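You operate a simulated robot arm through the tools that you are given. There is no shell and no other tool. Be economical: measure what you need, move in short steps, check, and stop when the job is done.

You are at the controls of a simulated robot arm. One attempt, no reset.

TASK
Put the blue plug labelled "1" from the top of the steel table on the grey plate and the blue plug labelled "2" on the blue gasket there. Open the tray fifteen, take the grey bolt on the top of the testing bench and put it away in the blue cell and shut the fifteen again. Put one of the steel pins from the top of the testing bench on top of the white filter box there. Put the 3 mm shim from the top of the testing bench on the shelf under the testing bench and the 2 mm shim on the top of the crimping bench. Do these in any order.

The check looks at the end state, three seconds after you hand in, the way a careful person would. Anything else that was tipped, shoved, dropped, spilled or broken makes it a failure.

THE ROBOT
A 7-joint arm with a two-finger parallel gripper on a trunk, on a base that drives. Base frame: it is fixed to the floor where the robot stands at the start and does not move with it; the origin is under the middle of the robot, x ahead of it, y to its left, z up; the surface under the hand at the start is at about z = 0.85. Lengths are in m, angles in degrees, forces in N, time in s.
With the tool pointing down near the work surface it reaches from about 0.1 to 0.54 m from the robot's upright axis, wherever it stands. Its first joint turns from -166.0 to 166.0 degrees. Places, roughly: blue cell [0.5, 5.1, 1]; blue gasket [0.25, 0, 0.75]; blue plug [0.5, 0, 0.75]; filter box [11, -1.25, 1]; grey bolt (3x9x3 cm) [10, -1.1, 0.9]; grey plate (6x8x3 cm) [0.2, -0.3, 0.9]; shelf under the testing bench [10.4, -1.3, 0.2]; shim [10.25, -1, 1]; steel pin (3x3x7 cm) [10.1, -1, 0.9]; top of the crimping bench [8.2, -1.3, 0.9]; tray fifteen [0.5, 5.1, 1]. Payload 1.57 kg.
Tool frame: the origin (TCP) lies between the finger pads and is the grasp point; the fingertips stand 0.03 m ahead of it; z points along the fingers, y is the line along which they close. The gripper opens to 0.08 m. The fingers are 0.017 m wide and 0.012 m thick; the gripper's body (0.04 by 0.082 m) begins 0.08 m behind the TCP.
Orientation is that of the tool frame in the base frame, as a unit quaternion [w, x, y, z]. With the fingers straight down and closing along the base's y, the tool's x points along the base's -x, its y along +y and its z along -z.

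THE INTERFACE
- The arm moves only by the tool servo_tool. Its argument "moves" is one flat list of numbers, 7 for each row, row after row: the shift along the tool's x, y, z in m, then the turn, a rotation vector about the tool's x, y, z in degrees, then the closure, from 0 (fully open) to 1 (shut). In form: [tx, ty, tz, wx, wy, wz, grip, tx, ty, tz, wx, wy, wz, grip, ...]. A call has 1 to 12 rows; each row is the pose to reach, as a shift and turn from the pose commanded when the call began, along the tool's axes at that moment. A row lasts 0.2 s, in which the tool goes at most 0.05 m and 8.6 degrees; a call with a longer step from one row to the next is refused whole, and so is a gripper value outside its range. A pose out of reach is approached as far as the arm can. The call stops where the force on the tool passes 40 N (or 10 N more than at its start, if that is more) or the arm is blocked; 0.2 s more then pass. Each finger travels about 0.072 m/s and halts on what it meets, pressing with about 34 N; the grip force reading is that of the motor and also rises with nothing between the fingers. The clock runs only during rows and for 0.2 s after the last one: add rows that repeat a pose to give the fingers time. The reply holds the time, the measured pose of the TCP, the force on the tool along the base axes, the opening and the grip force, in the units named above and with some noise, with the torque about the TCP (base axes, N m) and any sound that the robot's microphone picked up.
- Cameras (640 x 400 px; columns grow to the right, rows downward): "scene" is now at [0.2108, -0.0408, 1.6135]; the picture's right is [-0.68, -0.74, 0.00], its down [-0.69, 0.63, -0.36] and it looks along [0.27, -0.24, -0.93] (base axes); focal length 248 px, centre (320, 200). "wrist" rides on the gripper at [0.072, -0.007, -0.122] in the tool frame; the picture's right is [0.09, 1.00, 0.00], its down [-0.84, 0.08, -0.54] and it looks along [-0.54, 0.05, 0.84] (tool axes); focal length 238 px, centre (320, 200). There is no depth. A picture from a camera that has moved, and an enlarged one, comes with that camera's place and axes in the base frame and with its lens.
- grab_frame(camera): a new picture of that camera. The clock stands still meanwhile.
- slide_trunk(by): slides the trunk up (or, below 0, down) by that many m; the arm and the scene camera ride with it, the base frame stays. It gives what a move gives, with no picture.
- steer(legs): drives the robot by 1 to 6 legs, each [ahead, left, turn to the left] in m, m and degrees, along the robot's own axes; the way and the turn of a leg run together, so that a leg with both is an arc; at most 1.5 m and 180 degrees a leg. The arm and the cameras ride along, it lands a little off, and it stops where it bumps. It gives what a move gives.
- aim_head(pan, tilt): turns the head with the scene camera to pan (to the left, within 86 degrees either way) and tilt (down, from -29 to 69), counted from straight ahead of the robot. It gives what a move gives.
- enlarge(camera, box): a new picture of the part [left, top, right, bottom] of that camera's present view, enlarged. The clock stands still meanwhile.
- close_job(): hands the job in; it is judged then, once.

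Go step by step. Nothing tells you exact positions but the pictures and the camera data: compare them with the known pose of the tool, close in by small moves and look again before you grip or let go. The budget is 207 turns and 180 pictures, counting those below and the enlarged ones. Unless the task says otherwise, let go and move clear before handing in.

The tools are called by a JSON object that holds its "name" and its "arguments". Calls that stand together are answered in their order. servo_tool: Moves the arm, as the interface text tells. Its arguments: {"type":"object","properties":{"moves":{"type":"array"}},"required":["moves"]} The other tools are called the same way: slide_trunk (by) slides the trunk up or down; steer (legs) drives the base; aim_head (pan, tilt) turns the head that bears the scene camera; grab_frame (camera) takes a picture; enlarge (camera, box) takes an enlarged picture of a part of a camera's view; close_job () hands the job in.

At the start:

```text
clock: 0.0
tool_pos: [0.2814, -0.2294, 1.1674]
tcp_rot: [0.0, 0.0, 1.0, 0.0]
wrist_force: [-0.2, 0.5, 0.6]
torque: [-0.01, 0.03, 0.03]
gripper_width: 0.0798
grip_force: 0.0
trunk travel left (down, up): [-0.875, 0.115]
robot x, y, heading: [-0.0037, 0.002, 0.1]
head pan, tilt: [-42.5, 68.8]
```

scene: 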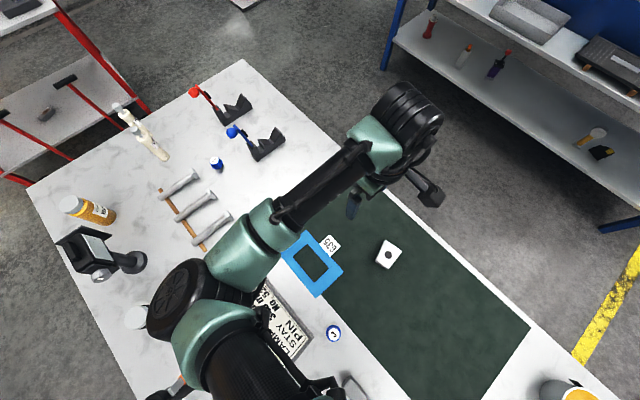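
wrist: 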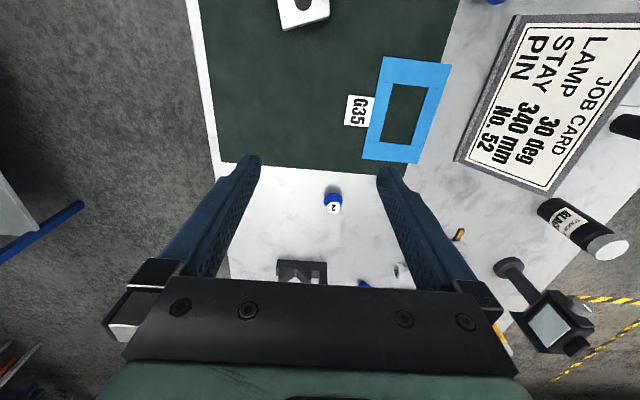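

The table shows the gasket near (0.30, -0.08), the grey plate near (0.16, -0.27), and at least three blue plugs. I'll zoom in to read the labels.

{"name": "enlarge", "arguments": {"camera": "scene", "box": [260, 220, 420, 360]}}

{"name": "enlarge", "arguments": {"camera": "scene", "box": [100, 80, 300, 220]}}

{"name": "enlarge", "arguments": {"camera": "wrist", "box": [250, 150, 450, 290]}}

```text
2.86 times, centred on (340, 290) of scene
camera zoom: at [0.2108, -0.0408, 1.6135], right [-0.68, -0.74, 0.0], down [-0.69, 0.63, -0.36], along [0.27, -0.24, -0.93], focal length 710 px, centre (263, -57)
```

zoom: 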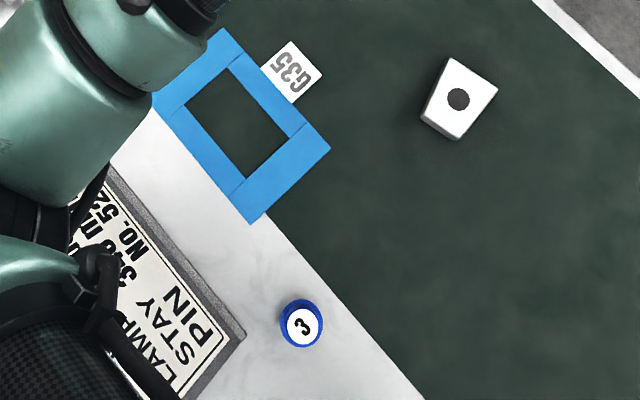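

```text
2.86 times, centred on (200, 150) of scene
camera zoom: at [0.2108, -0.0408, 1.6135], right [-0.68, -0.74, 0.0], down [-0.69, 0.63, -0.36], along [0.27, -0.24, -0.93], focal length 710 px, centre (663, 343)
```

zoom: 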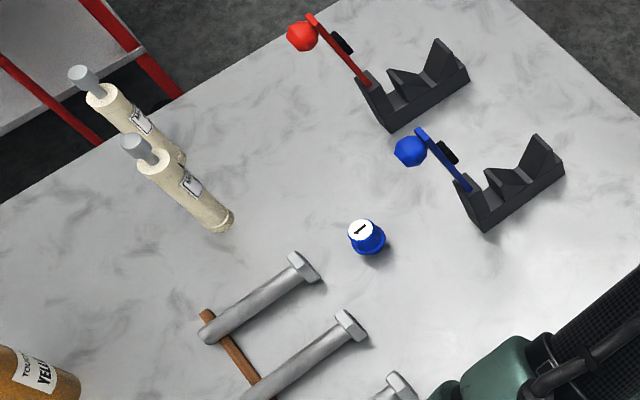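

```text
2.86 times, centred on (350, 220) of wrist
camera zoom: at [0.2098, -0.2366, 1.2901], right [-0.09, 1.0, 0.0], down [0.84, 0.08, 0.54], along [0.54, 0.05, -0.84], focal length 681 px, centre (234, 143)
```

zoom: 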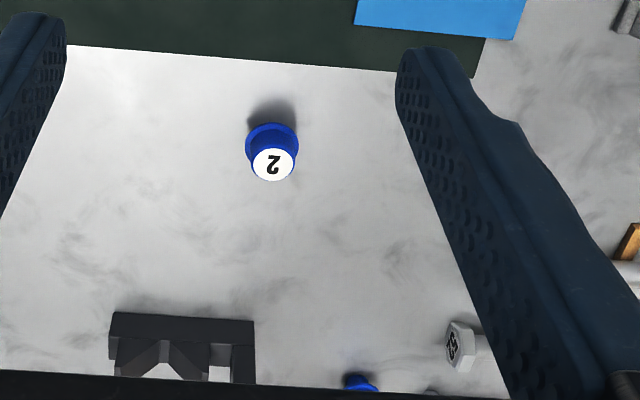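

Plugs: "3" near (0.12, 0), "2" near (0.48, -0.18) and "1" near (0.77, -0.06), which is out of reach from here. I'll look around to see how the robot stands relative to the table.

{"name": "aim_head", "arguments": {"pan": 0, "tilt": 60}}

{"name": "grab_frame", "arguments": {"camera": "scene"}}

{"name": "aim_head", "arguments": {"pan": -86, "tilt": 45}}

{"name": "grab_frame", "arguments": {"camera": "scene"}}

{"name": "aim_head", "arguments": {"pan": 86, "tilt": 45}}

{"name": "grab_frame", "arguments": {"camera": "scene"}}

```text
clock: 1.1
tool_pos: [0.2816, -0.2287, 1.1677]
tcp_rot: [0.0, 0.0, 1.0, 0.0]
wrist_force: [-0.6, -0.5, 0.1]
torque: [0.01, -0.04, -0.03]
gripper_width: 0.0801
grip_force: 0.0
trunk travel left (down, up): [-0.875, 0.115]
robot x, y, heading: [0.0001, -0.0003, -0.3]
head pan, tilt: [0.0, 60.0]
```

```text
174 pictures are left
camera scene: at [0.2362, -0.0031, 1.6228], right [0.0, -1.0, 0.0], down [-0.87, 0.0, -0.5], along [0.5, 0.0, -0.87], focal length 248 px, centre (320, 200)
```

scene: 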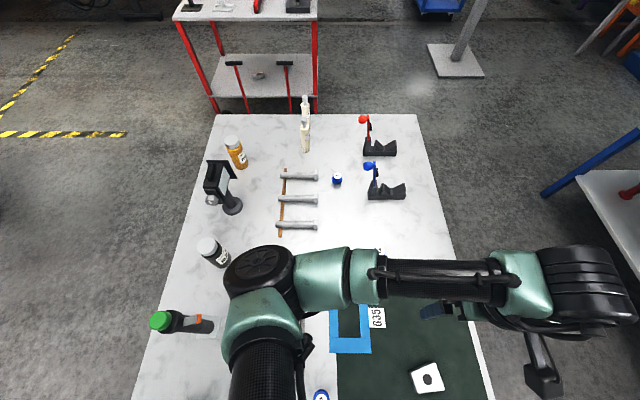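

```text
clock: 2.7
tool_pos: [0.2819, -0.2305, 1.167]
tcp_rot: [0.0, 0.0, 1.0, -0.001]
wrist_force: [-0.3, 0.3, -0.4]
torque: [0.03, 0.0, 0.0]
gripper_width: 0.0799
grip_force: 0.0
trunk travel left (down, up): [-0.875, 0.115]
robot x, y, heading: [0.0007, 0.0007, 0.0]
head pan, tilt: [-85.9, 45.0]
```

```text
173 pictures are left
camera scene: at [0.1754, -0.0841, 1.6423], right [-1.0, -0.07, 0.0], down [-0.05, 0.71, -0.71], along [0.05, -0.71, -0.71], focal length 248 px, centre (320, 200)
```

scene: 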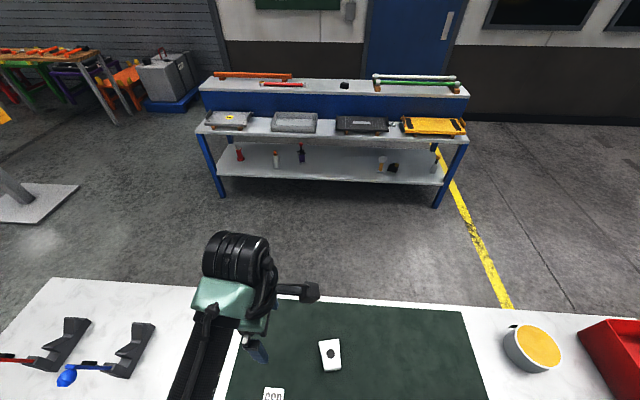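

```text
clock: 5.3
tool_pos: [0.2823, -0.2294, 1.1671]
tcp_rot: [0.001, 0.0, 1.0, 0.0]
wrist_force: [-0.4, 0.3, 0.5]
torque: [-0.05, -0.03, 0.0]
gripper_width: 0.0798
grip_force: 0.2
trunk travel left (down, up): [-0.875, 0.115]
robot x, y, heading: [-0.0008, -0.0019, -0.3]
head pan, tilt: [85.9, 45.0]
```

```text
172 pictures are left
camera scene: at [0.1754, 0.0781, 1.6423], right [1.0, -0.07, 0.0], down [-0.05, -0.71, -0.71], along [0.05, 0.71, -0.71], focal length 248 px, centre (320, 200)
```

scene: 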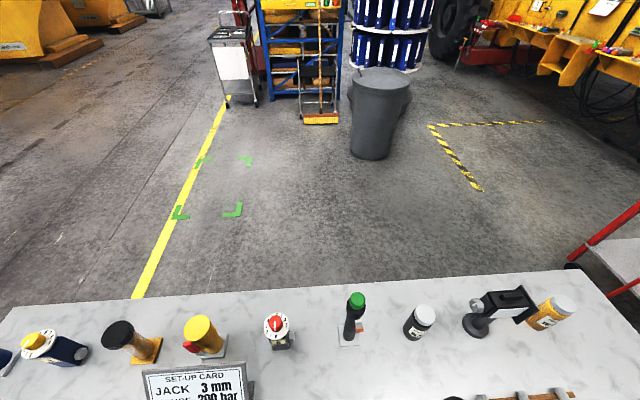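

The table seems to surround the robot; I need to see where the robot's body meets it.

{"name": "aim_head", "arguments": {"pan": 86, "tilt": 69}}

{"name": "grab_frame", "arguments": {"camera": "scene"}}

{"name": "aim_head", "arguments": {"pan": -86, "tilt": 69}}

{"name": "grab_frame", "arguments": {"camera": "scene"}}

```text
clock: 6.2
tool_pos: [0.283, -0.2295, 1.1684]
tcp_rot: [0.0, 0.0, 1.0, 0.0]
wrist_force: [0.2, -0.1, -0.2]
torque: [0.03, -0.01, 0.02]
gripper_width: 0.0802
grip_force: 0.0
trunk travel left (down, up): [-0.875, 0.115]
robot x, y, heading: [0.0008, -0.0016, 0.1]
head pan, tilt: [85.9, 68.8]
```

```text
171 pictures are left
camera scene: at [0.1736, 0.0529, 1.6135], right [1.0, -0.07, 0.0], down [-0.07, -0.93, -0.36], along [0.03, 0.36, -0.93], focal length 248 px, centre (320, 200)
```

scene: 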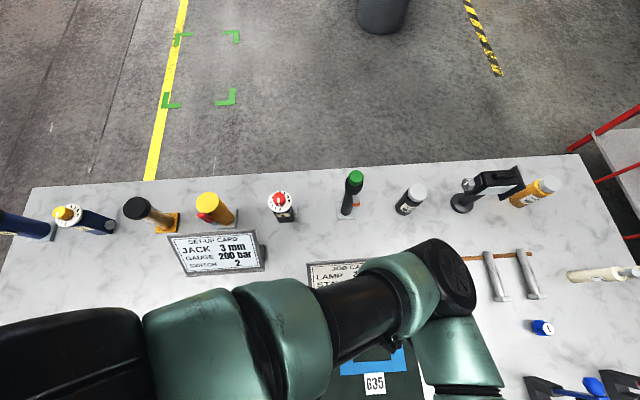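

```text
clock: 8.8
tool_pos: [0.2813, -0.2298, 1.1674]
tcp_rot: [0.0, 0.0, 1.0, 0.0]
wrist_force: [0.0, 0.6, -0.1]
torque: [-0.01, 0.0, -0.01]
gripper_width: 0.08
grip_force: 0.2
trunk travel left (down, up): [-0.875, 0.115]
robot x, y, heading: [0.0012, 0.0018, 0.1]
head pan, tilt: [-85.9, 68.8]
```

```text
170 pictures are left
camera scene: at [0.1736, -0.0588, 1.6135], right [-1.0, -0.07, 0.0], down [-0.07, 0.93, -0.36], along [0.03, -0.36, -0.93], focal length 248 px, centre (320, 200)
```

scene: 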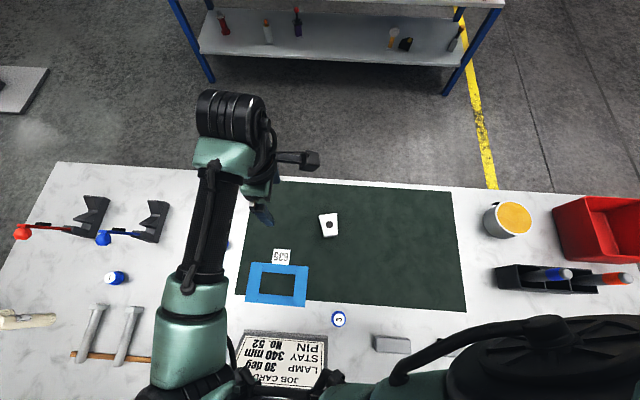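

The robot's body seems to be above the table's footprint. I'll turn the wrist to look back at the robot's own column before driving.

{"name": "servo_tool", "arguments": {"moves": [0, 0, 0, 0, 0, -8.5, 0, 0, 0, 0, 0, 0, -17, 0, 0, 0, 0, 0, 0, -25.5, 0, 0, 0, 0, 0, 0, -34, 0, 0, 0, 0, 0, 0, -42.5, 0, 0, 0, 0, 0, 0, -51, 0, 0, 0, 0, 0, 0, -59.5, 0, 0, 0, 0, 0, 0, -68, 0, 0, 0, 0, 0, 0, -76.5, 0, 0, 0, 0, 0, 0, -85, 0, 0, 0, 0, 0, 0, -93.5, 0, 0, 0, 0, 0, 0, -102, 0]}}

{"name": "grab_frame", "arguments": {"camera": "wrist"}}

```text
clock: 11.4
tool_pos: [0.3081, -0.2204, 1.1165]
tcp_rot: [0.001, 0.777, -0.629, 0.002]
wrist_force: [-0.7, 0.2, -1.0]
torque: [0.03, -0.03, 0.01]
gripper_width: 0.0799
grip_force: 0.1
out of reach, approached as far as the arm can: row 10, 11, 12
trunk travel left (down, up): [-0.875, 0.115]
robot x, y, heading: [-0.0001, 0.0027, 0.2]
head pan, tilt: [-85.9, 68.8]
```

```text
169 pictures are left
camera wrist: at [0.3296, -0.2886, 1.2392], right [-0.95, -0.3, 0.0], down [-0.25, 0.8, 0.54], along [-0.16, 0.51, -0.84], focal length 238 px, centre (320, 200)
```

wrist: 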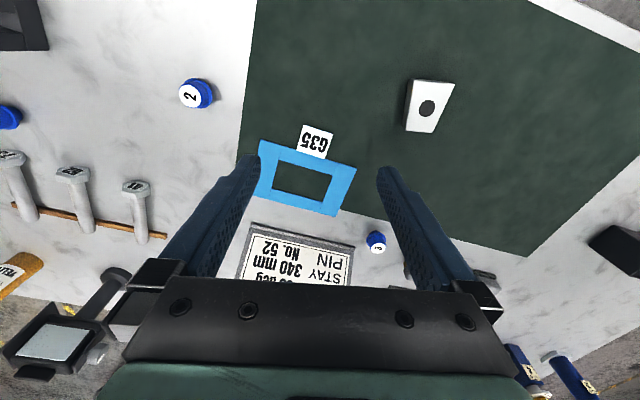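

The table top is continuous under the robot, so the robot hangs clear of it. I'll turn the wrist back to its natural orientation and then go for plug 2 near (0.483, -0.184).

{"name": "servo_tool", "arguments": {"moves": [0, 0, 0, 0, 0, 8.5, 0, 0, 0, 0, 0, 0, 17, 0, 0, 0, 0, 0, 0, 25.5, 0, 0, 0, 0, 0, 0, 34, 0, 0, 0, 0, 0, 0, 42.5, 0, 0, 0, 0, 0, 0, 51, 0, 0, 0, 0, 0, 0, 59.5, 0, 0, 0, 0, 0, 0, 68, 0, 0, 0, 0, 0, 0, 76.5, 0, 0, 0, 0, 0, 0, 85, 0, 0, 0, 0, 0, 0, 93.5, 0, 0, 0, 0, 0, 0, 102, 0]}}

```text
clock: 14.0
tool_pos: [0.3077, -0.2199, 1.1168]
tcp_rot: [0.001, 0.002, 1.0, 0.0]
wrist_force: [0.0, -0.2, -0.6]
torque: [-0.01, 0.03, 0.0]
gripper_width: 0.0802
grip_force: 0.1
trunk travel left (down, up): [-0.875, 0.115]
robot x, y, heading: [-0.0002, 0.0002, 0.1]
head pan, tilt: [-85.9, 68.8]
```

Now moving above plug 2.

{"name": "servo_tool", "arguments": {"moves": [-0.035, 0.007, 0.023, 0, 0, 0, 0, -0.07, 0.014, 0.046, 0, 0, 0, 0, -0.105, 0.021, 0.07, 0, 0, 0, 0, -0.14, 0.029, 0.093, 0, 0, 0, 0, -0.175, 0.036, 0.117, 0, 0, 0, 0]}}

{"name": "grab_frame", "arguments": {"camera": "wrist"}}

```text
clock: 15.2
tool_pos: [0.4827, -0.1827, 0.9983]
tcp_rot: [0.001, 0.001, 1.0, -0.001]
wrist_force: [-0.2, 0.8, 0.4]
torque: [0.01, 0.0, -0.01]
gripper_width: 0.08
grip_force: 0.0
trunk travel left (down, up): [-0.875, 0.115]
robot x, y, heading: [-0.0003, -0.0011, -0.1]
head pan, tilt: [-85.9, 68.8]
```

```text
168 pictures are left
camera wrist: at [0.4113, -0.1907, 1.1213], right [-0.09, 1.0, 0.0], down [0.84, 0.08, 0.54], along [0.54, 0.05, -0.84], focal length 238 px, centre (320, 200)
```

wrist: 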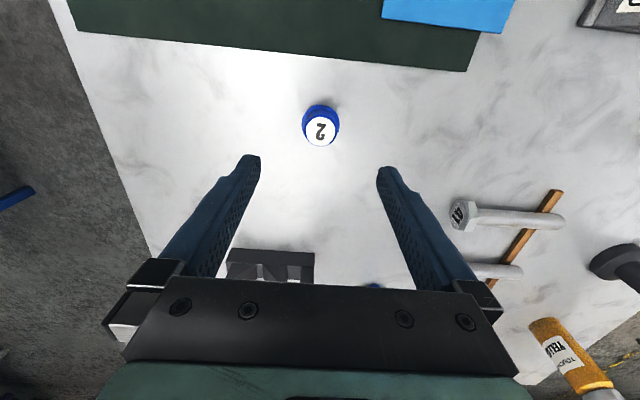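

{"name": "servo_tool", "arguments": {"moves": [0.003, -0.001, 0.03, 0, 0, 0, 0, 0.006, -0.002, 0.06, 0, 0, 0, 0]}}

{"name": "grab_frame", "arguments": {"camera": "wrist"}}

```text
clock: 15.8
tool_pos: [0.4771, -0.1875, 0.9395]
tcp_rot: [0.0, 0.001, 1.0, -0.001]
wrist_force: [0.0, -0.3, 0.4]
torque: [0.01, 0.0, 0.01]
gripper_width: 0.0799
grip_force: 0.1
trunk travel left (down, up): [-0.875, 0.115]
robot x, y, heading: [0.0, -0.0006, 0.1]
head pan, tilt: [-85.9, 68.8]
```

```text
167 pictures are left
camera wrist: at [0.4049, -0.1941, 1.0616], right [-0.09, 1.0, 0.0], down [0.84, 0.08, 0.54], along [0.54, 0.05, -0.84], focal length 238 px, centre (320, 200)
```

wrist: 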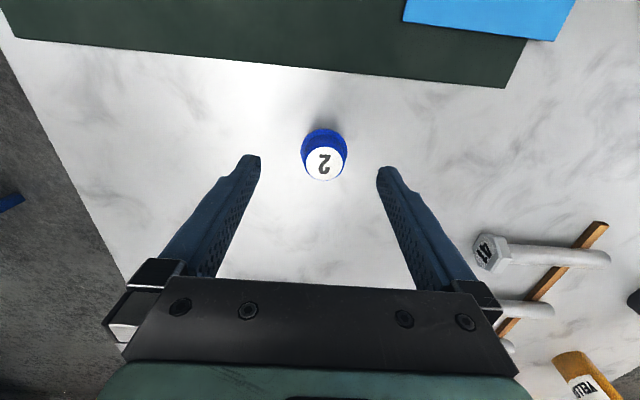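

{"name": "servo_tool", "arguments": {"moves": [-0.002, 0.001, 0.026, 0, 0, 0, 0, -0.004, 0.003, 0.052, 0, 0, 0, 0, -0.004, 0.003, 0.052, 0, 0, 0, 0]}}

{"name": "grab_frame", "arguments": {"camera": "wrist"}}

```text
clock: 16.6
tool_pos: [0.4808, -0.1854, 0.8883]
tcp_rot: [0.001, -0.001, 1.0, -0.001]
wrist_force: [0.0, 0.8, 0.4]
torque: [-0.03, 0.01, -0.01]
gripper_width: 0.08
grip_force: 0.1
trunk travel left (down, up): [-0.875, 0.115]
robot x, y, heading: [0.0006, 0.0001, 0.1]
head pan, tilt: [-85.9, 68.8]
```

```text
166 pictures are left
camera wrist: at [0.4089, -0.1914, 1.0102], right [-0.09, 1.0, 0.0], down [0.84, 0.08, 0.54], along [0.54, 0.05, -0.84], focal length 238 px, centre (320, 200)
```

wrist: 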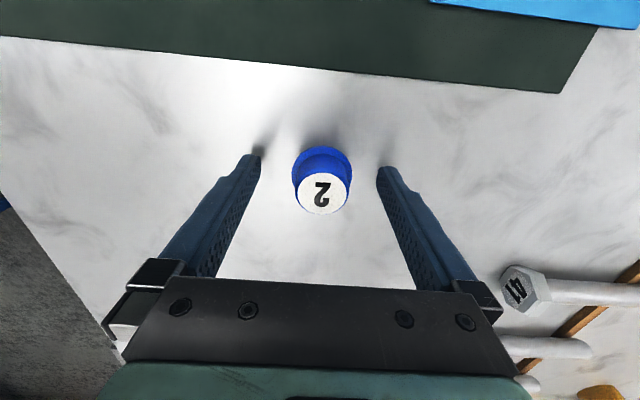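

{"name": "servo_tool", "arguments": {"moves": [-0.003, 0.002, 0, 0, 0, 0, 0, -0.003, 0.002, 0, 0, 0, 0, 1, -0.003, 0.002, 0, 0, 0, 0, 1, -0.003, 0.002, 0, 0, 0, 0, 1, -0.003, 0.002, 0, 0, 0, 0, 1, -0.003, 0.002, -0.04, 0, 0, 0, 1, -0.003, 0.002, -0.08, 0, 0, 0, 1]}}

{"name": "grab_frame", "arguments": {"camera": "wrist"}}

```text
clock: 18.2
tool_pos: [0.4826, -0.1808, 0.9694]
tcp_rot: [-0.001, 0.0, 1.0, 0.001]
wrist_force: [0.6, 0.4, -1.0]
torque: [-0.01, 0.0, 0.05]
gripper_width: 0.0
grip_force: 21.5
trunk travel left (down, up): [-0.875, 0.115]
robot x, y, heading: [-0.0, -0.0021, 0.1]
head pan, tilt: [-85.9, 68.8]
```

```text
165 pictures are left
camera wrist: at [0.4119, -0.1883, 1.0922], right [-0.09, 1.0, 0.0], down [0.84, 0.08, 0.54], along [0.54, 0.05, -0.84], focal length 238 px, centre (320, 200)
```

wrist: 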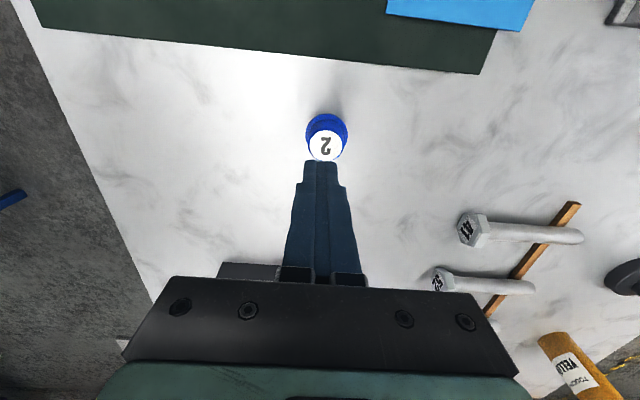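

The grip slipped off the tapered plug without disturbing it. I'll go lower, to catch it by its base, and check the opening before lifting.

{"name": "servo_tool", "arguments": {"moves": [0, 0.003, 0, 0, 0, 0, 0, 0, 0.003, 0, 0, 0, 0, 0, 0, 0.003, 0, 0, 0, 0, 0, -0.001, 0.003, 0.04, 0, 0, 0, 0, -0.001, 0.003, 0.086, 0, 0, 0, 0, -0.001, 0.003, 0.086, 0, 0, 0, 0]}}

{"name": "enlarge", "arguments": {"camera": "wrist", "box": [220, 100, 420, 240]}}

```text
clock: 19.6
tool_pos: [0.4824, -0.1783, 0.8859]
tcp_rot: [0.0, 0.0, 1.0, -0.001]
wrist_force: [-0.1, -0.7, 0.2]
torque: [0.03, -0.05, -0.04]
gripper_width: 0.08
grip_force: 0.0
out of reach, approached as far as the arm can: row 5, 6
trunk travel left (down, up): [-0.875, 0.115]
robot x, y, heading: [0.001, 0.0021, -0.1]
head pan, tilt: [-85.9, 68.8]
```

```text
2.86 times, centred on (320, 170) of wrist
camera zoom: at [0.4102, -0.1854, 1.0081], right [-0.09, 1.0, 0.0], down [0.84, 0.08, 0.54], along [0.54, 0.05, -0.84], focal length 681 px, centre (320, 286)
```

zoom: 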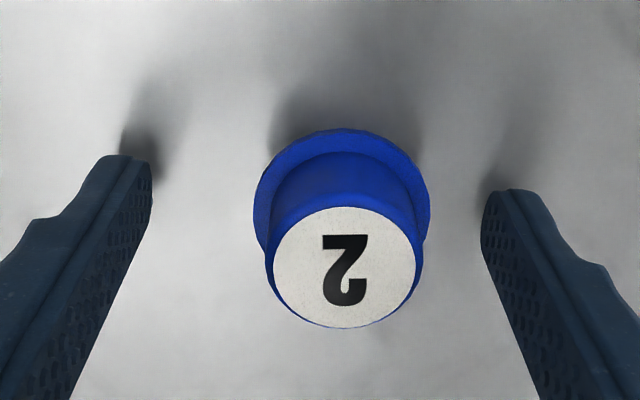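

{"name": "servo_tool", "arguments": {"moves": [0, 0, 0, 0, 0, 0, 1, 0, 0, 0, 0, 0, 0, 1, 0, 0, 0, 0, 0, 0, 1, 0, 0, 0, 0, 0, 0, 1]}}

{"name": "enlarge", "arguments": {"camera": "wrist", "box": [220, 100, 420, 240]}}

```text
clock: 20.6
tool_pos: [0.4816, -0.1782, 0.8847]
tcp_rot: [0.0, -0.001, 1.0, -0.001]
wrist_force: [-0.5, -1.5, -0.4]
torque: [0.0, 0.01, -0.02]
gripper_width: 0.0379
grip_force: 34.4
trunk travel left (down, up): [-0.875, 0.115]
robot x, y, heading: [0.002, -0.0021, 0.0]
head pan, tilt: [-85.9, 68.8]
```

```text
2.86 times, centred on (320, 170) of wrist
camera zoom: at [0.4103, -0.1853, 1.0077], right [-0.09, 1.0, 0.0], down [0.84, 0.08, 0.54], along [0.54, 0.05, -0.84], focal length 681 px, centre (320, 286)
```

zoom: 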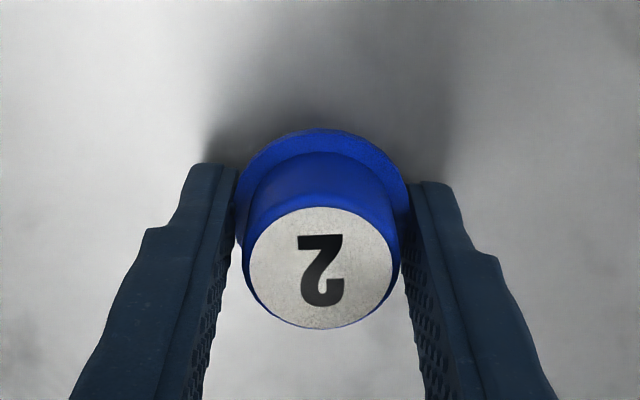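

{"name": "servo_tool", "arguments": {"moves": [0, 0, -0.01, 0, 0, 0, 1, 0, 0, -0.02, 0, 0, 0, 1, 0, 0, -0.04, 0, 0, 0, 1, 0, 0, -0.06, 0, 0, 0, 1]}}

{"name": "grab_frame", "arguments": {"camera": "wrist"}}

```text
clock: 21.6
tool_pos: [0.4794, -0.1775, 0.9466]
tcp_rot: [0.0, 0.001, 1.0, 0.001]
wrist_force: [0.4, -0.3, -0.9]
torque: [0.0, 0.01, 0.01]
gripper_width: 0.038
grip_force: 33.7
trunk travel left (down, up): [-0.875, 0.115]
robot x, y, heading: [-0.0033, 0.0007, 0.2]
head pan, tilt: [-85.9, 68.8]
```

```text
162 pictures are left
camera wrist: at [0.4091, -0.1849, 1.0689], right [-0.09, 1.0, 0.0], down [0.84, 0.08, 0.54], along [0.54, 0.05, -0.84], focal length 238 px, centre (320, 200)
```

wrist: 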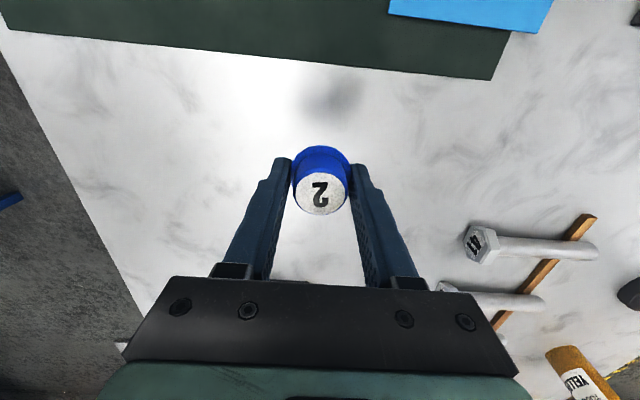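

Plug 2 is held. I'll carry it above the far-right corner of the gasket, near (0.37, -0.116).

{"name": "servo_tool", "arguments": {"moves": [0.03, 0.017, -0.02, 0, 0, 0, 1, 0.065, 0.037, -0.03, 0, 0, 0, 1, 0.1, 0.057, -0.03, 0, 0, 0, 1, 0.11, 0.0615, -0.02, 0, 0, 0, 1]}}

{"name": "grab_frame", "arguments": {"camera": "wrist"}}

{"name": "aim_head", "arguments": {"pan": -30, "tilt": 69}}

{"name": "grab_frame", "arguments": {"camera": "scene"}}

```text
clock: 22.6
tool_pos: [0.3708, -0.1166, 0.9657]
tcp_rot: [0.0, 0.0, 1.0, 0.0]
wrist_force: [0.3, -0.7, 0.1]
torque: [0.03, -0.01, 0.0]
gripper_width: 0.0378
grip_force: 34.1
trunk travel left (down, up): [-0.875, 0.115]
robot x, y, heading: [0.0041, -0.0006, -0.1]
head pan, tilt: [-85.9, 68.8]
```

```text
161 pictures are left
camera wrist: at [0.2982, -0.1237, 1.0873], right [-0.09, 1.0, 0.0], down [0.84, 0.08, 0.54], along [0.54, 0.05, -0.84], focal length 238 px, centre (320, 200)
```

wrist: 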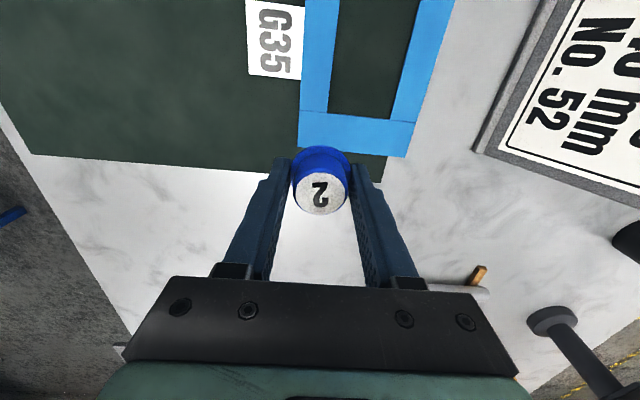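

```text
clock: 23.8
tool_pos: [0.37, -0.1164, 0.9644]
tcp_rot: [0.0, 0.0, 1.0, 0.0]
wrist_force: [0.1, 0.7, -0.6]
torque: [-0.02, 0.03, 0.02]
gripper_width: 0.0378
grip_force: 33.9
trunk travel left (down, up): [-0.875, 0.115]
robot x, y, heading: [-0.0012, 0.0013, -0.0]
head pan, tilt: [-30.0, 68.8]
```

```text
160 pictures are left
camera scene: at [0.218, -0.031, 1.6135], right [-0.5, -0.87, 0.0], down [-0.81, 0.47, -0.36], along [0.31, -0.18, -0.93], focal length 248 px, centre (320, 200)
```

scene: 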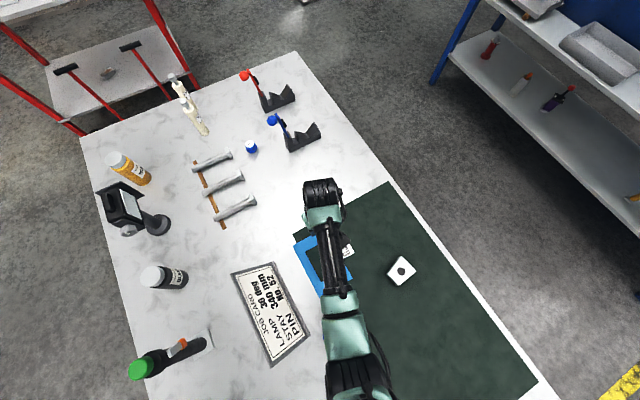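

{"name": "servo_tool", "arguments": {"moves": [0.003, 0.005, 0.03, 0, 0, 0, 1, 0.003, 0.005, 0.06, 0, 0, 0, 1]}}

{"name": "grab_frame", "arguments": {"camera": "wrist"}}

```text
clock: 24.4
tool_pos: [0.3675, -0.1096, 0.9035]
tcp_rot: [0.0, 0.0, 1.0, 0.0]
wrist_force: [-0.7, 0.3, -0.2]
torque: [0.01, -0.02, 0.04]
gripper_width: 0.0378
grip_force: 33.8
trunk travel left (down, up): [-0.875, 0.115]
robot x, y, heading: [-0.0013, -0.001, -0.2]
head pan, tilt: [-30.0, 68.8]
```

```text
159 pictures are left
camera wrist: at [0.2961, -0.1171, 1.0265], right [-0.09, 1.0, 0.0], down [0.84, 0.08, 0.54], along [0.54, 0.05, -0.84], focal length 238 px, centre (320, 200)
```

wrist: 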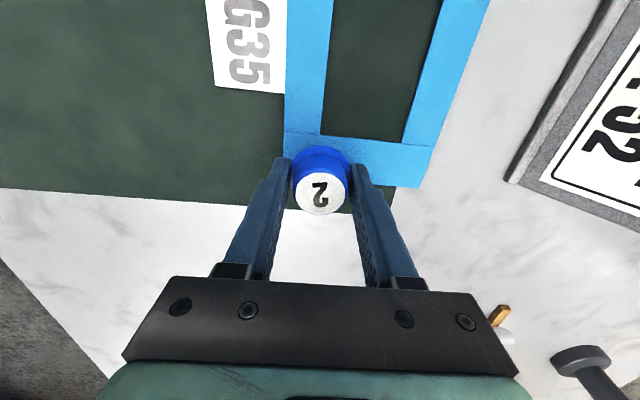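

{"name": "servo_tool", "arguments": {"moves": [0, 0, 0.005, 0, 0, 0, 1, 0, 0, 0.009, 0, 0, 0, 1, 0, 0, 0.012, 0, 0, 0, 1, 0, 0, 0.012, 0, 0, 0, 1]}}

```text
clock: 25.4
tool_pos: [0.3678, -0.1108, 0.8935]
tcp_rot: [0.0, 0.0, 1.0, 0.0]
wrist_force: [0.2, 0.2, 0.2]
torque: [-0.03, 0.01, -0.01]
gripper_width: 0.0379
grip_force: 34.0
trunk travel left (down, up): [-0.875, 0.115]
robot x, y, heading: [-0.0009, 0.0034, -0.1]
head pan, tilt: [-30.0, 68.8]
```

{"name": "servo_tool", "arguments": {"moves": [0, 0, 0.002, 0, 0, 0, 1, 0, 0, 0.003, 0, 0, 0, 1, 0, 0, 0.003, 0, 0, 0, 1]}}

{"name": "enlarge", "arguments": {"camera": "wrist", "box": [220, 100, 420, 240]}}

```text
clock: 26.2
tool_pos: [0.3677, -0.11, 0.8913]
tcp_rot: [0.002, 0.0, 1.0, 0.0]
wrist_force: [-0.4, 2.1, 10.1]
torque: [0.05, 0.07, 0.0]
gripper_width: 0.0376
grip_force: 34.3
trunk travel left (down, up): [-0.875, 0.115]
robot x, y, heading: [0.0031, -0.0045, 0.1]
head pan, tilt: [-30.0, 68.8]
```

```text
2.86 times, centred on (320, 170) of wrist
camera zoom: at [0.2962, -0.118, 1.0135], right [-0.09, 1.0, 0.0], down [0.84, 0.08, 0.54], along [0.54, 0.05, -0.84], focal length 681 px, centre (320, 286)
```

zoom: 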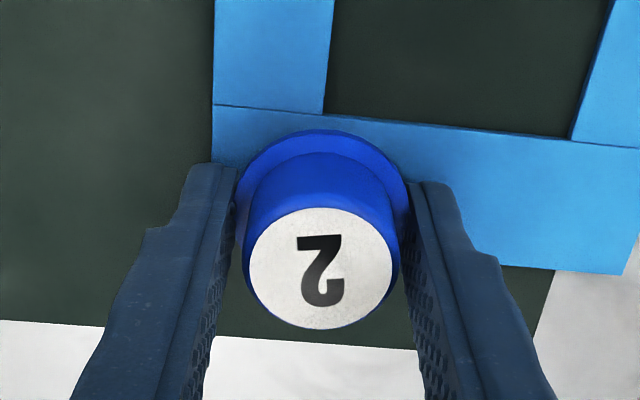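

{"name": "servo_tool", "arguments": {"moves": [0, 0, -0.004, 0, 0, 0, 1, 0.005, 0, -0.004, 0, 0, 0, 1, 0.005, 0, 0, 0, 0, 0, 1, 0.005, 0, 0, 0, 0, 0, 1, 0.005, 0, -0.001, 0, 0, 0, 0, 0.005, 0, -0.001, 0, 0, 0, 0, 0.005, 0, -0.001, 0, 0, 0, 0, 0.005, 0, -0.04, 0, 0, 0, 0, 0.005, 0, -0.08, 0, 0, 0, 0]}}

{"name": "grab_frame", "arguments": {"camera": "wrist"}}

```text
clock: 28.2
tool_pos: [0.3638, -0.1114, 0.9711]
tcp_rot: [0.0, 0.001, 1.0, 0.001]
wrist_force: [0.2, -0.3, 0.6]
torque: [-0.02, -0.01, 0.02]
gripper_width: 0.08
grip_force: 0.1
trunk travel left (down, up): [-0.875, 0.115]
robot x, y, heading: [0.0015, -0.0023, -0.1]
head pan, tilt: [-30.0, 68.8]
```

```text
157 pictures are left
camera wrist: at [0.2923, -0.1192, 1.0946], right [-0.09, 1.0, 0.0], down [0.84, 0.08, 0.54], along [0.54, 0.05, -0.84], focal length 238 px, centre (320, 200)
```

wrist: 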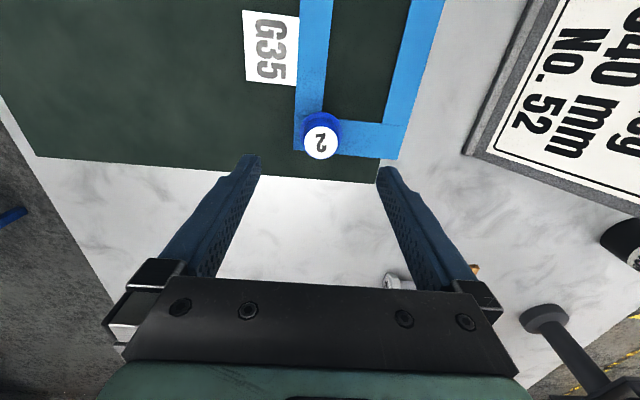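

Plug 2 stands on the gasket. I'll raise the arm and drive ahead a little toward plug 1.

{"name": "servo_tool", "arguments": {"moves": [0, 0, -0.05, 0, 0, 0, 0, 0, 0, -0.1, 0, 0, 0, 0, 0, 0, -0.15, 0, 0, 0, 0, 0, 0, -0.19, 0, 0, 0, 0]}}

{"name": "steer", "arguments": {"legs": [[0.3, 0, 0]]}}

{"name": "aim_head", "arguments": {"pan": -30, "tilt": 60}}

{"name": "grab_frame", "arguments": {"camera": "scene"}}

{"name": "grab_frame", "arguments": {"camera": "wrist"}}

```text
clock: 29.2
tool_pos: [0.3632, -0.1123, 1.0764]
tcp_rot: [0.0, -0.001, 1.0, 0.0]
wrist_force: [-1.4, 0.5, 0.3]
torque: [0.0, 0.01, 0.03]
gripper_width: 0.0803
grip_force: 0.0
out of reach, approached as far as the arm can: row 3, 4
trunk travel left (down, up): [-0.875, 0.115]
robot x, y, heading: [-0.0003, 0.0015, -0.0]
head pan, tilt: [-30.0, 68.8]
```

```text
clock: 31.2
tool_pos: [0.66, -0.1102, 1.0769]
tcp_rot: [0.001, -0.001, 1.0, 0.0]
wrist_force: [0.7, -0.5, -0.1]
torque: [0.03, 0.0, 0.05]
gripper_width: 0.0801
grip_force: 0.1
trunk travel left (down, up): [-0.875, 0.115]
robot x, y, heading: [0.296, 0.0038, 0.1]
head pan, tilt: [-30.0, 68.8]
```

```text
clock: 31.9
tool_pos: [0.6605, -0.1105, 1.0756]
tcp_rot: [0.0, 0.0, 1.0, 0.0]
wrist_force: [-0.2, 0.0, 0.2]
torque: [0.01, -0.04, -0.02]
gripper_width: 0.0798
grip_force: 0.1
trunk travel left (down, up): [-0.875, 0.115]
robot x, y, heading: [0.2987, 0.0003, -0.1]
head pan, tilt: [-30.0, 60.0]
```

```text
156 pictures are left
camera scene: at [0.5239, -0.0354, 1.6228], right [-0.5, -0.87, 0.0], down [-0.75, 0.43, -0.5], along [0.43, -0.25, -0.87], focal length 248 px, centre (320, 200)
```

scene: 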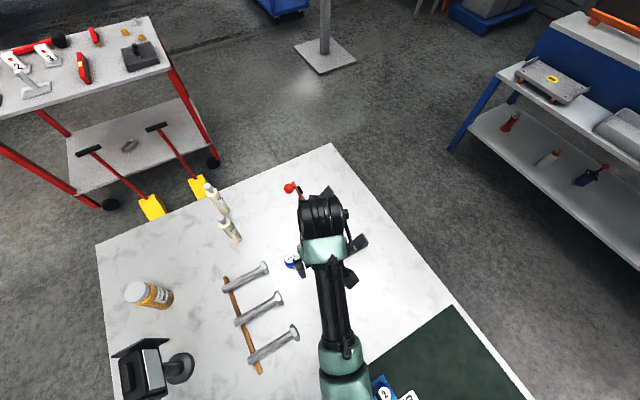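

```text
155 pictures are left
camera wrist: at [0.5879, -0.1182, 1.1991], right [-0.09, 1.0, 0.0], down [0.84, 0.08, 0.54], along [0.54, 0.05, -0.84], focal length 238 px, centre (320, 200)
```

wrist: 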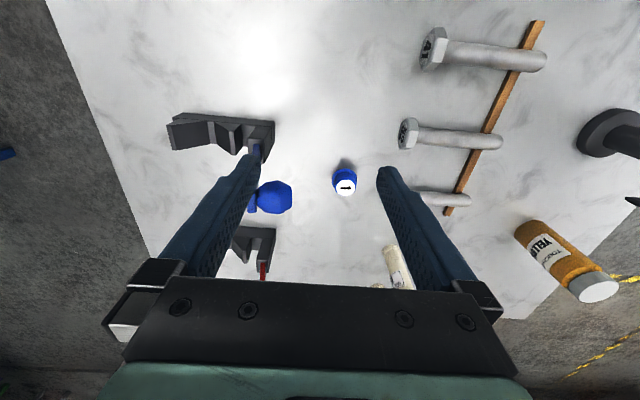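

Driving works and clears the table. Plug 1 is near (0.762, -0.063); moving above it, keeping clear of the clamp's ball.

{"name": "servo_tool", "arguments": {"moves": [-0.03, 0.03, 0, 0, 0, 0, 0, -0.065, 0.048, 0, 0, 0, 0, 0, -0.101, 0.048, 0.01, 0, 0, 0, 0, -0.101, 0.048, 0.05, 0, 0, 0, 0, -0.101, 0.048, 0.09, 0, 0, 0, 0, -0.101, 0.048, 0.12, 0, 0, 0, 0]}}

{"name": "grab_frame", "arguments": {"camera": "wrist"}}

```text
clock: 33.4
tool_pos: [0.7628, -0.0605, 0.9568]
tcp_rot: [0.001, -0.001, 1.0, 0.001]
wrist_force: [-0.3, -0.6, -0.1]
torque: [-0.01, 0.0, -0.04]
gripper_width: 0.08
grip_force: 0.0
trunk travel left (down, up): [-0.875, 0.115]
robot x, y, heading: [0.2985, 0.0006, 0.0]
head pan, tilt: [-30.0, 60.0]
```

```text
154 pictures are left
camera wrist: at [0.6894, -0.0683, 1.0795], right [-0.09, 1.0, 0.0], down [0.84, 0.08, 0.54], along [0.54, 0.05, -0.84], focal length 238 px, centre (320, 200)
```

wrist: 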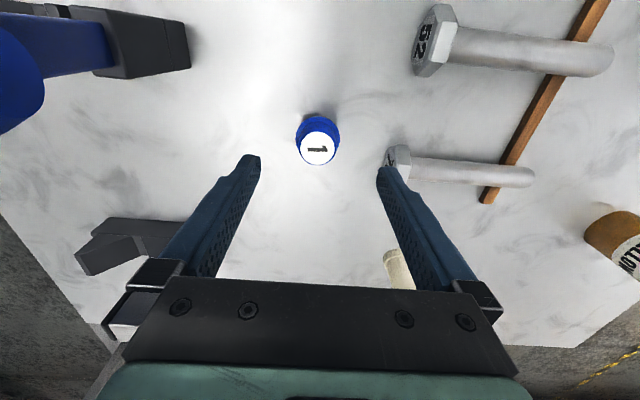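

{"name": "servo_tool", "arguments": {"moves": [0.001, -0.003, 0.02, 0, 0, 0, 0.2, 0.001, -0.003, 0.045, 0, 0, 0, 0.2, 0.001, -0.003, 0.073, 0, 0, 0, 0.2, 0.001, -0.003, 0.073, 0, 0, 0, 0.2]}}

{"name": "enlarge", "arguments": {"camera": "wrist", "box": [220, 100, 420, 240]}}

```text
clock: 34.4
tool_pos: [0.7614, -0.068, 0.884]
tcp_rot: [0.001, -0.001, 1.0, 0.001]
wrist_force: [0.2, 1.0, 0.3]
torque: [-0.03, 0.0, -0.02]
gripper_width: 0.0639
grip_force: 0.0
trunk travel left (down, up): [-0.875, 0.115]
robot x, y, heading: [0.2976, -0.0019, 0.2]
head pan, tilt: [-30.0, 60.0]
```

```text
2.86 times, centred on (320, 170) of wrist
camera zoom: at [0.6887, -0.0747, 1.0065], right [-0.09, 1.0, 0.0], down [0.84, 0.08, 0.54], along [0.54, 0.05, -0.84], focal length 681 px, centre (320, 286)
```

zoom: 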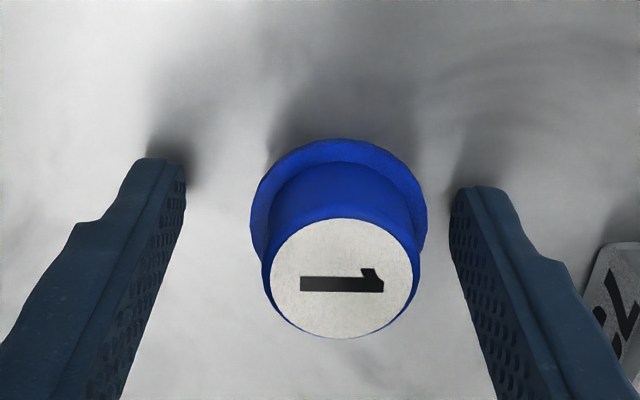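

{"name": "servo_tool", "arguments": {"moves": [-0.003, 0.004, 0.001, 0, 0, 0, 0.2, -0.003, 0.004, 0.001, 0, 0, 0, 1, -0.003, 0.004, 0.001, 0, 0, 0, 1, -0.003, 0.004, 0.001, 0, 0, 0, 1, -0.003, 0.004, 0.001, 0, 0, 0, 1, -0.003, 0.004, -0.015, 0, 0, 0, 1, -0.003, 0.004, -0.05, 0, 0, 0, 1, -0.003, 0.004, -0.09, 0, 0, 0, 1, -0.003, 0.004, -0.13, 0, 0, 0, 1]}}

{"name": "grab_frame", "arguments": {"camera": "wrist"}}

```text
clock: 36.4
tool_pos: [0.7627, -0.0622, 1.0137]
tcp_rot: [0.001, -0.002, 1.0, -0.001]
wrist_force: [-0.6, -0.3, -1.0]
torque: [0.02, -0.01, -0.04]
gripper_width: 0.0385
grip_force: 33.8
trunk travel left (down, up): [-0.875, 0.115]
robot x, y, heading: [0.2965, -0.0009, 0.3]
head pan, tilt: [-30.0, 60.0]
```

```text
152 pictures are left
camera wrist: at [0.6907, -0.0694, 1.1369], right [-0.09, 1.0, 0.0], down [0.84, 0.08, 0.54], along [0.54, 0.05, -0.84], focal length 238 px, centre (320, 200)
```

wrist: 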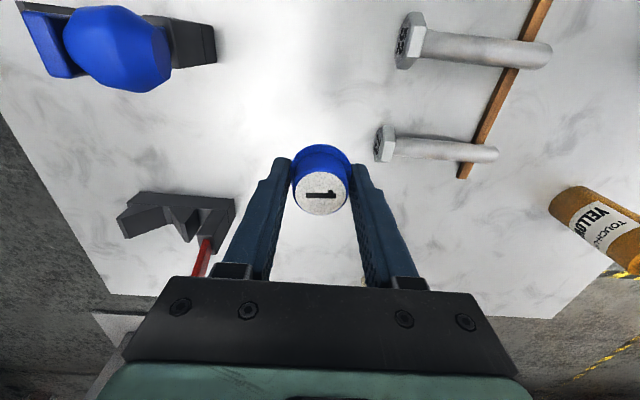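

Plug 1 held. Driving back and moving it toward the grey plate.

{"name": "steer", "arguments": {"legs": [[-0.3, 0, 0]]}}

{"name": "servo_tool", "arguments": {"moves": [0.03, -0.03, 0, 0, 0, 0, 1, 0.06, -0.06, 0, 0, 0, 0, 1, 0.09, -0.09, 0, 0, 0, 0, 1, 0.12, -0.12, 0, 0, 0, 0, 1, 0.15, -0.15, 0, 0, 0, 0, 1, 0.19, -0.17, 0, 0, 0, 0, 1, 0.23, -0.19, 0, 0, 0, 0, 1, 0.27, -0.2, 0, 0, 0, 0, 1]}}

{"name": "grab_frame", "arguments": {"camera": "wrist"}}

```text
clock: 38.4
tool_pos: [0.4677, -0.0624, 1.0135]
tcp_rot: [0.001, -0.003, 1.0, 0.0]
wrist_force: [-0.4, -0.7, -0.4]
torque: [-0.02, -0.02, 0.02]
gripper_width: 0.0382
grip_force: 34.4
trunk travel left (down, up): [-0.875, 0.115]
robot x, y, heading: [-0.0006, 0.0044, 0.2]
head pan, tilt: [-30.0, 60.0]
```

```text
clock: 40.2
tool_pos: [0.1987, -0.2609, 1.0127]
tcp_rot: [0.001, -0.003, 1.0, 0.0]
wrist_force: [-0.8, 0.4, -0.4]
torque: [0.04, -0.03, 0.0]
gripper_width: 0.0382
grip_force: 34.3
trunk travel left (down, up): [-0.875, 0.115]
robot x, y, heading: [0.0002, -0.0008, 0.5]
head pan, tilt: [-30.0, 60.0]
```

```text
151 pictures are left
camera wrist: at [0.1266, -0.2686, 1.1343], right [-0.1, 1.0, 0.0], down [0.83, 0.08, 0.54], along [0.54, 0.05, -0.84], focal length 238 px, centre (320, 200)
```

wrist: 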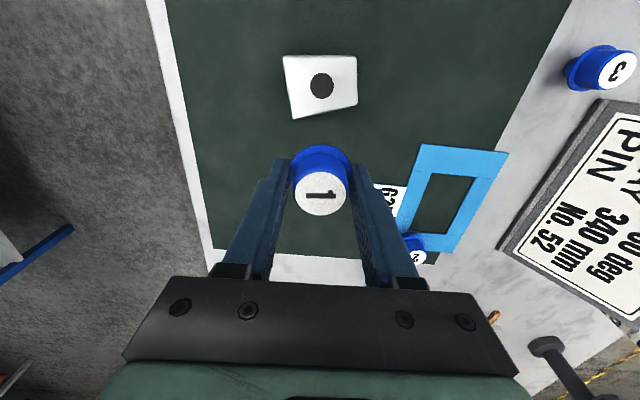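

{"name": "enlarge", "arguments": {"camera": "wrist", "box": [240, 20, 440, 150]}}

{"name": "aim_head", "arguments": {"pan": -86, "tilt": 69}}

{"name": "enlarge", "arguments": {"camera": "scene", "box": [230, 160, 480, 390]}}

```text
3.08 times, centred on (340, 85) of wrist
camera zoom: at [0.1266, -0.2686, 1.1343], right [-0.1, 1.0, 0.0], down [0.83, 0.08, 0.54], along [0.54, 0.05, -0.84], focal length 733 px, centre (258, 554)
```

zoom: 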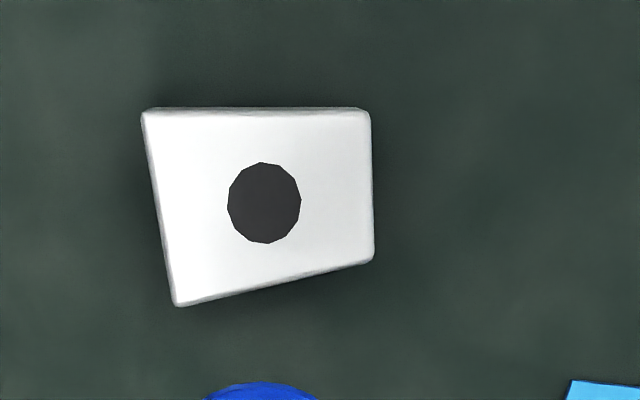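

```text
clock: 41.4
tool_pos: [0.2002, -0.261, 1.0117]
tcp_rot: [0.0, -0.003, 1.0, 0.0]
wrist_force: [0.5, -0.2, -0.2]
torque: [-0.01, 0.0, 0.02]
gripper_width: 0.0381
grip_force: 33.6
trunk travel left (down, up): [-0.875, 0.115]
robot x, y, heading: [0.0011, -0.0029, 0.1]
head pan, tilt: [-85.9, 68.8]
```

```text
1.74 times, centred on (355, 275) of scene
camera zoom: at [0.1738, -0.0587, 1.6135], right [-1.0, -0.08, 0.0], down [-0.07, 0.93, -0.36], along [0.03, -0.36, -0.93], focal length 432 px, centre (259, 70)
```

zoom: 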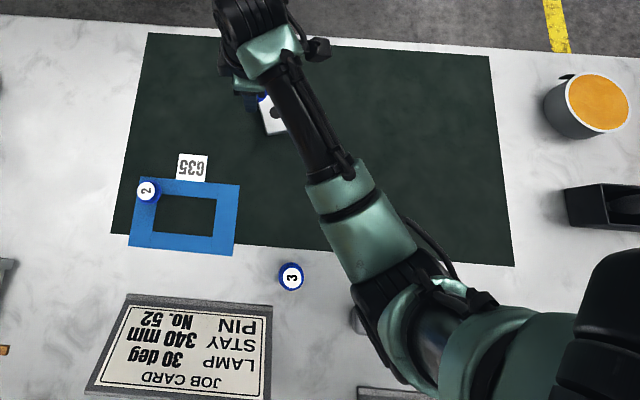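

The grey plate's centre (dark dot) is near (0.159, -0.264). Moving over it and down part way.

{"name": "servo_tool", "arguments": {"moves": [0.021, -0.001, 0.01, 0, 0, 0, 1, 0.041, -0.003, 0.02, 0, 0, 0, 1, 0.041, -0.003, 0.045, 0, 0, 0, 1, 0.041, -0.003, 0.067, 0, 0, 0, 1]}}

{"name": "grab_frame", "arguments": {"camera": "wrist"}}

```text
clock: 42.4
tool_pos: [0.1564, -0.2669, 0.9469]
tcp_rot: [0.0, -0.002, 1.0, 0.0]
wrist_force: [0.1, -0.4, 0.1]
torque: [0.03, 0.04, 0.0]
gripper_width: 0.0379
grip_force: 34.0
trunk travel left (down, up): [-0.875, 0.115]
robot x, y, heading: [0.0, 0.0001, 0.2]
head pan, tilt: [-85.9, 68.8]
```

```text
148 pictures are left
camera wrist: at [0.0846, -0.274, 1.069], right [-0.1, 1.0, 0.0], down [0.84, 0.08, 0.54], along [0.54, 0.05, -0.84], focal length 238 px, centre (320, 200)
```

wrist: 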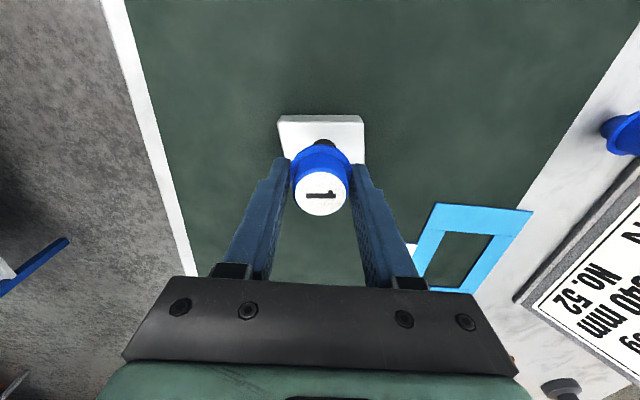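

{"name": "servo_tool", "arguments": {"moves": [-0.001, 0.002, 0.02, 0, 0, 0, 1, -0.001, 0.002, 0.027, 0, 0, 0, 1, -0.001, 0.002, 0.03, 0, 0, 0, 1, -0.001, 0.002, 0.03, 0, 0, 0, 1]}}

```text
clock: 43.4
tool_pos: [0.1574, -0.2648, 0.917]
tcp_rot: [0.001, -0.003, 1.0, 0.0]
wrist_force: [0.9, 0.1, 0.3]
torque: [-0.02, -0.01, 0.01]
gripper_width: 0.0381
grip_force: 33.8
trunk travel left (down, up): [-0.875, 0.115]
robot x, y, heading: [-0.0008, 0.0015, 0.3]
head pan, tilt: [-85.9, 68.8]
```

{"name": "servo_tool", "arguments": {"moves": [0, 0, 0.001, 0, 0, 0, 1, 0, 0, 0.002, 0, 0, 0, 1, 0, 0, 0.003, 0, 0, 0, 1, 0, 0, 0.003, 0, 0, 0, 1]}}

{"name": "enlarge", "arguments": {"camera": "wrist", "box": [220, 100, 420, 240]}}

```text
clock: 44.4
tool_pos: [0.1577, -0.2647, 0.9135]
tcp_rot: [0.001, -0.002, 1.0, 0.0]
wrist_force: [-0.5, -0.5, 0.1]
torque: [0.02, 0.02, 0.03]
gripper_width: 0.0382
grip_force: 33.7
trunk travel left (down, up): [-0.875, 0.115]
robot x, y, heading: [-0.0024, -0.0044, 0.2]
head pan, tilt: [-85.9, 68.8]
```

```text
2.86 times, centred on (320, 170) of wrist
camera zoom: at [0.086, -0.2722, 1.0353], right [-0.1, 1.0, 0.0], down [0.84, 0.08, 0.54], along [0.54, 0.05, -0.84], focal length 681 px, centre (320, 286)
```

zoom: 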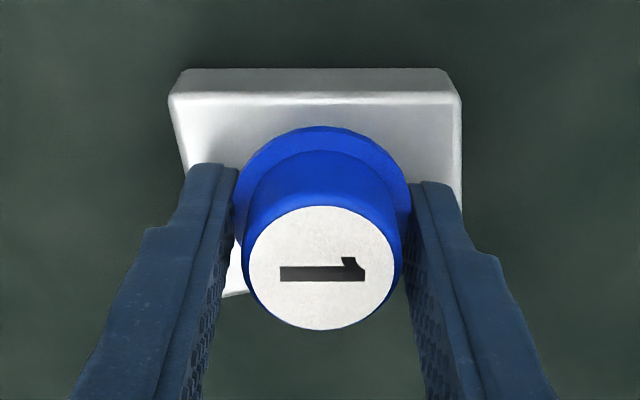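

{"name": "servo_tool", "arguments": {"moves": [0, 0, 0.001, 0, 0, 0, 1, 0, 0, 0.002, 0, 0, 0, 1, 0, 0, 0.003, 0, 0, 0, 1, 0, 0, 0.003, 0, 0, 0, 1]}}

```text
clock: 45.4
tool_pos: [0.1585, -0.2654, 0.9114]
tcp_rot: [0.001, -0.002, 1.0, 0.0]
wrist_force: [-0.3, 0.2, 4.2]
torque: [0.03, -0.02, -0.03]
gripper_width: 0.0381
grip_force: 34.1
trunk travel left (down, up): [-0.875, 0.115]
robot x, y, heading: [0.0015, 0.0018, 0.3]
head pan, tilt: [-85.9, 68.8]
```

Contact. Releasing and going up.

{"name": "servo_tool", "arguments": {"moves": [0, 0, 0, 0, 0, 0, 0, 0, 0, 0, 0, 0, 0, 0, 0, 0, 0, 0, 0, 0, 0, 0, 0, -0.03, 0, 0, 0, 0, 0, 0, -0.07, 0, 0, 0, 0, 0, 0, -0.11, 0, 0, 0, 0, 0, 0, -0.15, 0, 0, 0, 0, 0, 0, -0.19, 0, 0, 0, 0]}}

{"name": "grab_frame", "arguments": {"camera": "wrist"}}

{"name": "aim_head", "arguments": {"pan": 86, "tilt": 20}}

{"name": "grab_frame", "arguments": {"camera": "scene"}}

```text
clock: 47.2
tool_pos: [0.1454, -0.2657, 1.1017]
tcp_rot: [0.005, 0.014, 1.0, 0.002]
wrist_force: [7.3, 1.6, 0.4]
torque: [-0.18, 0.72, 0.03]
gripper_width: 0.0799
grip_force: 0.0
trunk travel left (down, up): [-0.875, 0.115]
robot x, y, heading: [0.0034, 0.0025, 0.1]
head pan, tilt: [-85.9, 68.8]
```

```text
146 pictures are left
camera wrist: at [0.0722, -0.2706, 1.2233], right [-0.06, 1.0, 0.0], down [0.83, 0.05, 0.55], along [0.55, 0.04, -0.84], focal length 238 px, centre (320, 200)
```

wrist: 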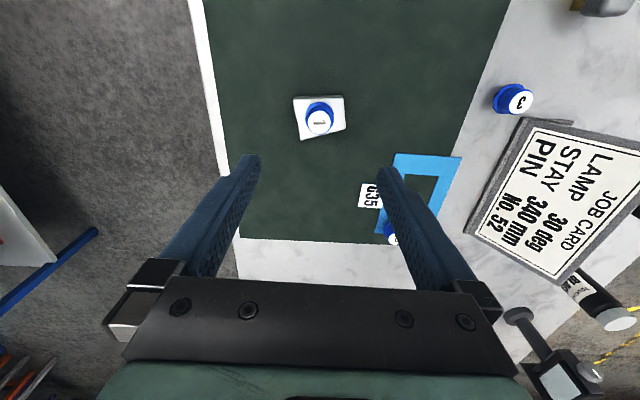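

```text
clock: 49.8
tool_pos: [0.1451, -0.2666, 1.0995]
tcp_rot: [0.001, 0.02, 1.0, 0.001]
wrist_force: [0.4, 0.4, 0.4]
torque: [0.04, -0.02, 0.0]
gripper_width: 0.0802
grip_force: 0.1
trunk travel left (down, up): [-0.875, 0.115]
robot x, y, heading: [-0.0004, -0.0045, 0.2]
head pan, tilt: [85.9, 20.0]
```

```text
145 pictures are left
camera scene: at [0.1755, 0.09, 1.681], right [1.0, -0.07, 0.0], down [-0.02, -0.34, -0.94], along [0.06, 0.94, -0.34], focal length 248 px, centre (320, 200)
```

scene: 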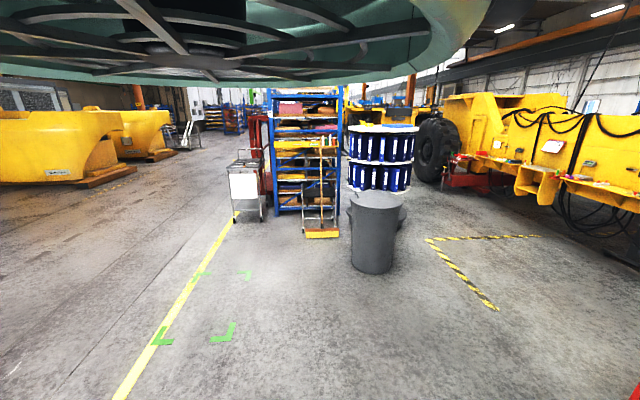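

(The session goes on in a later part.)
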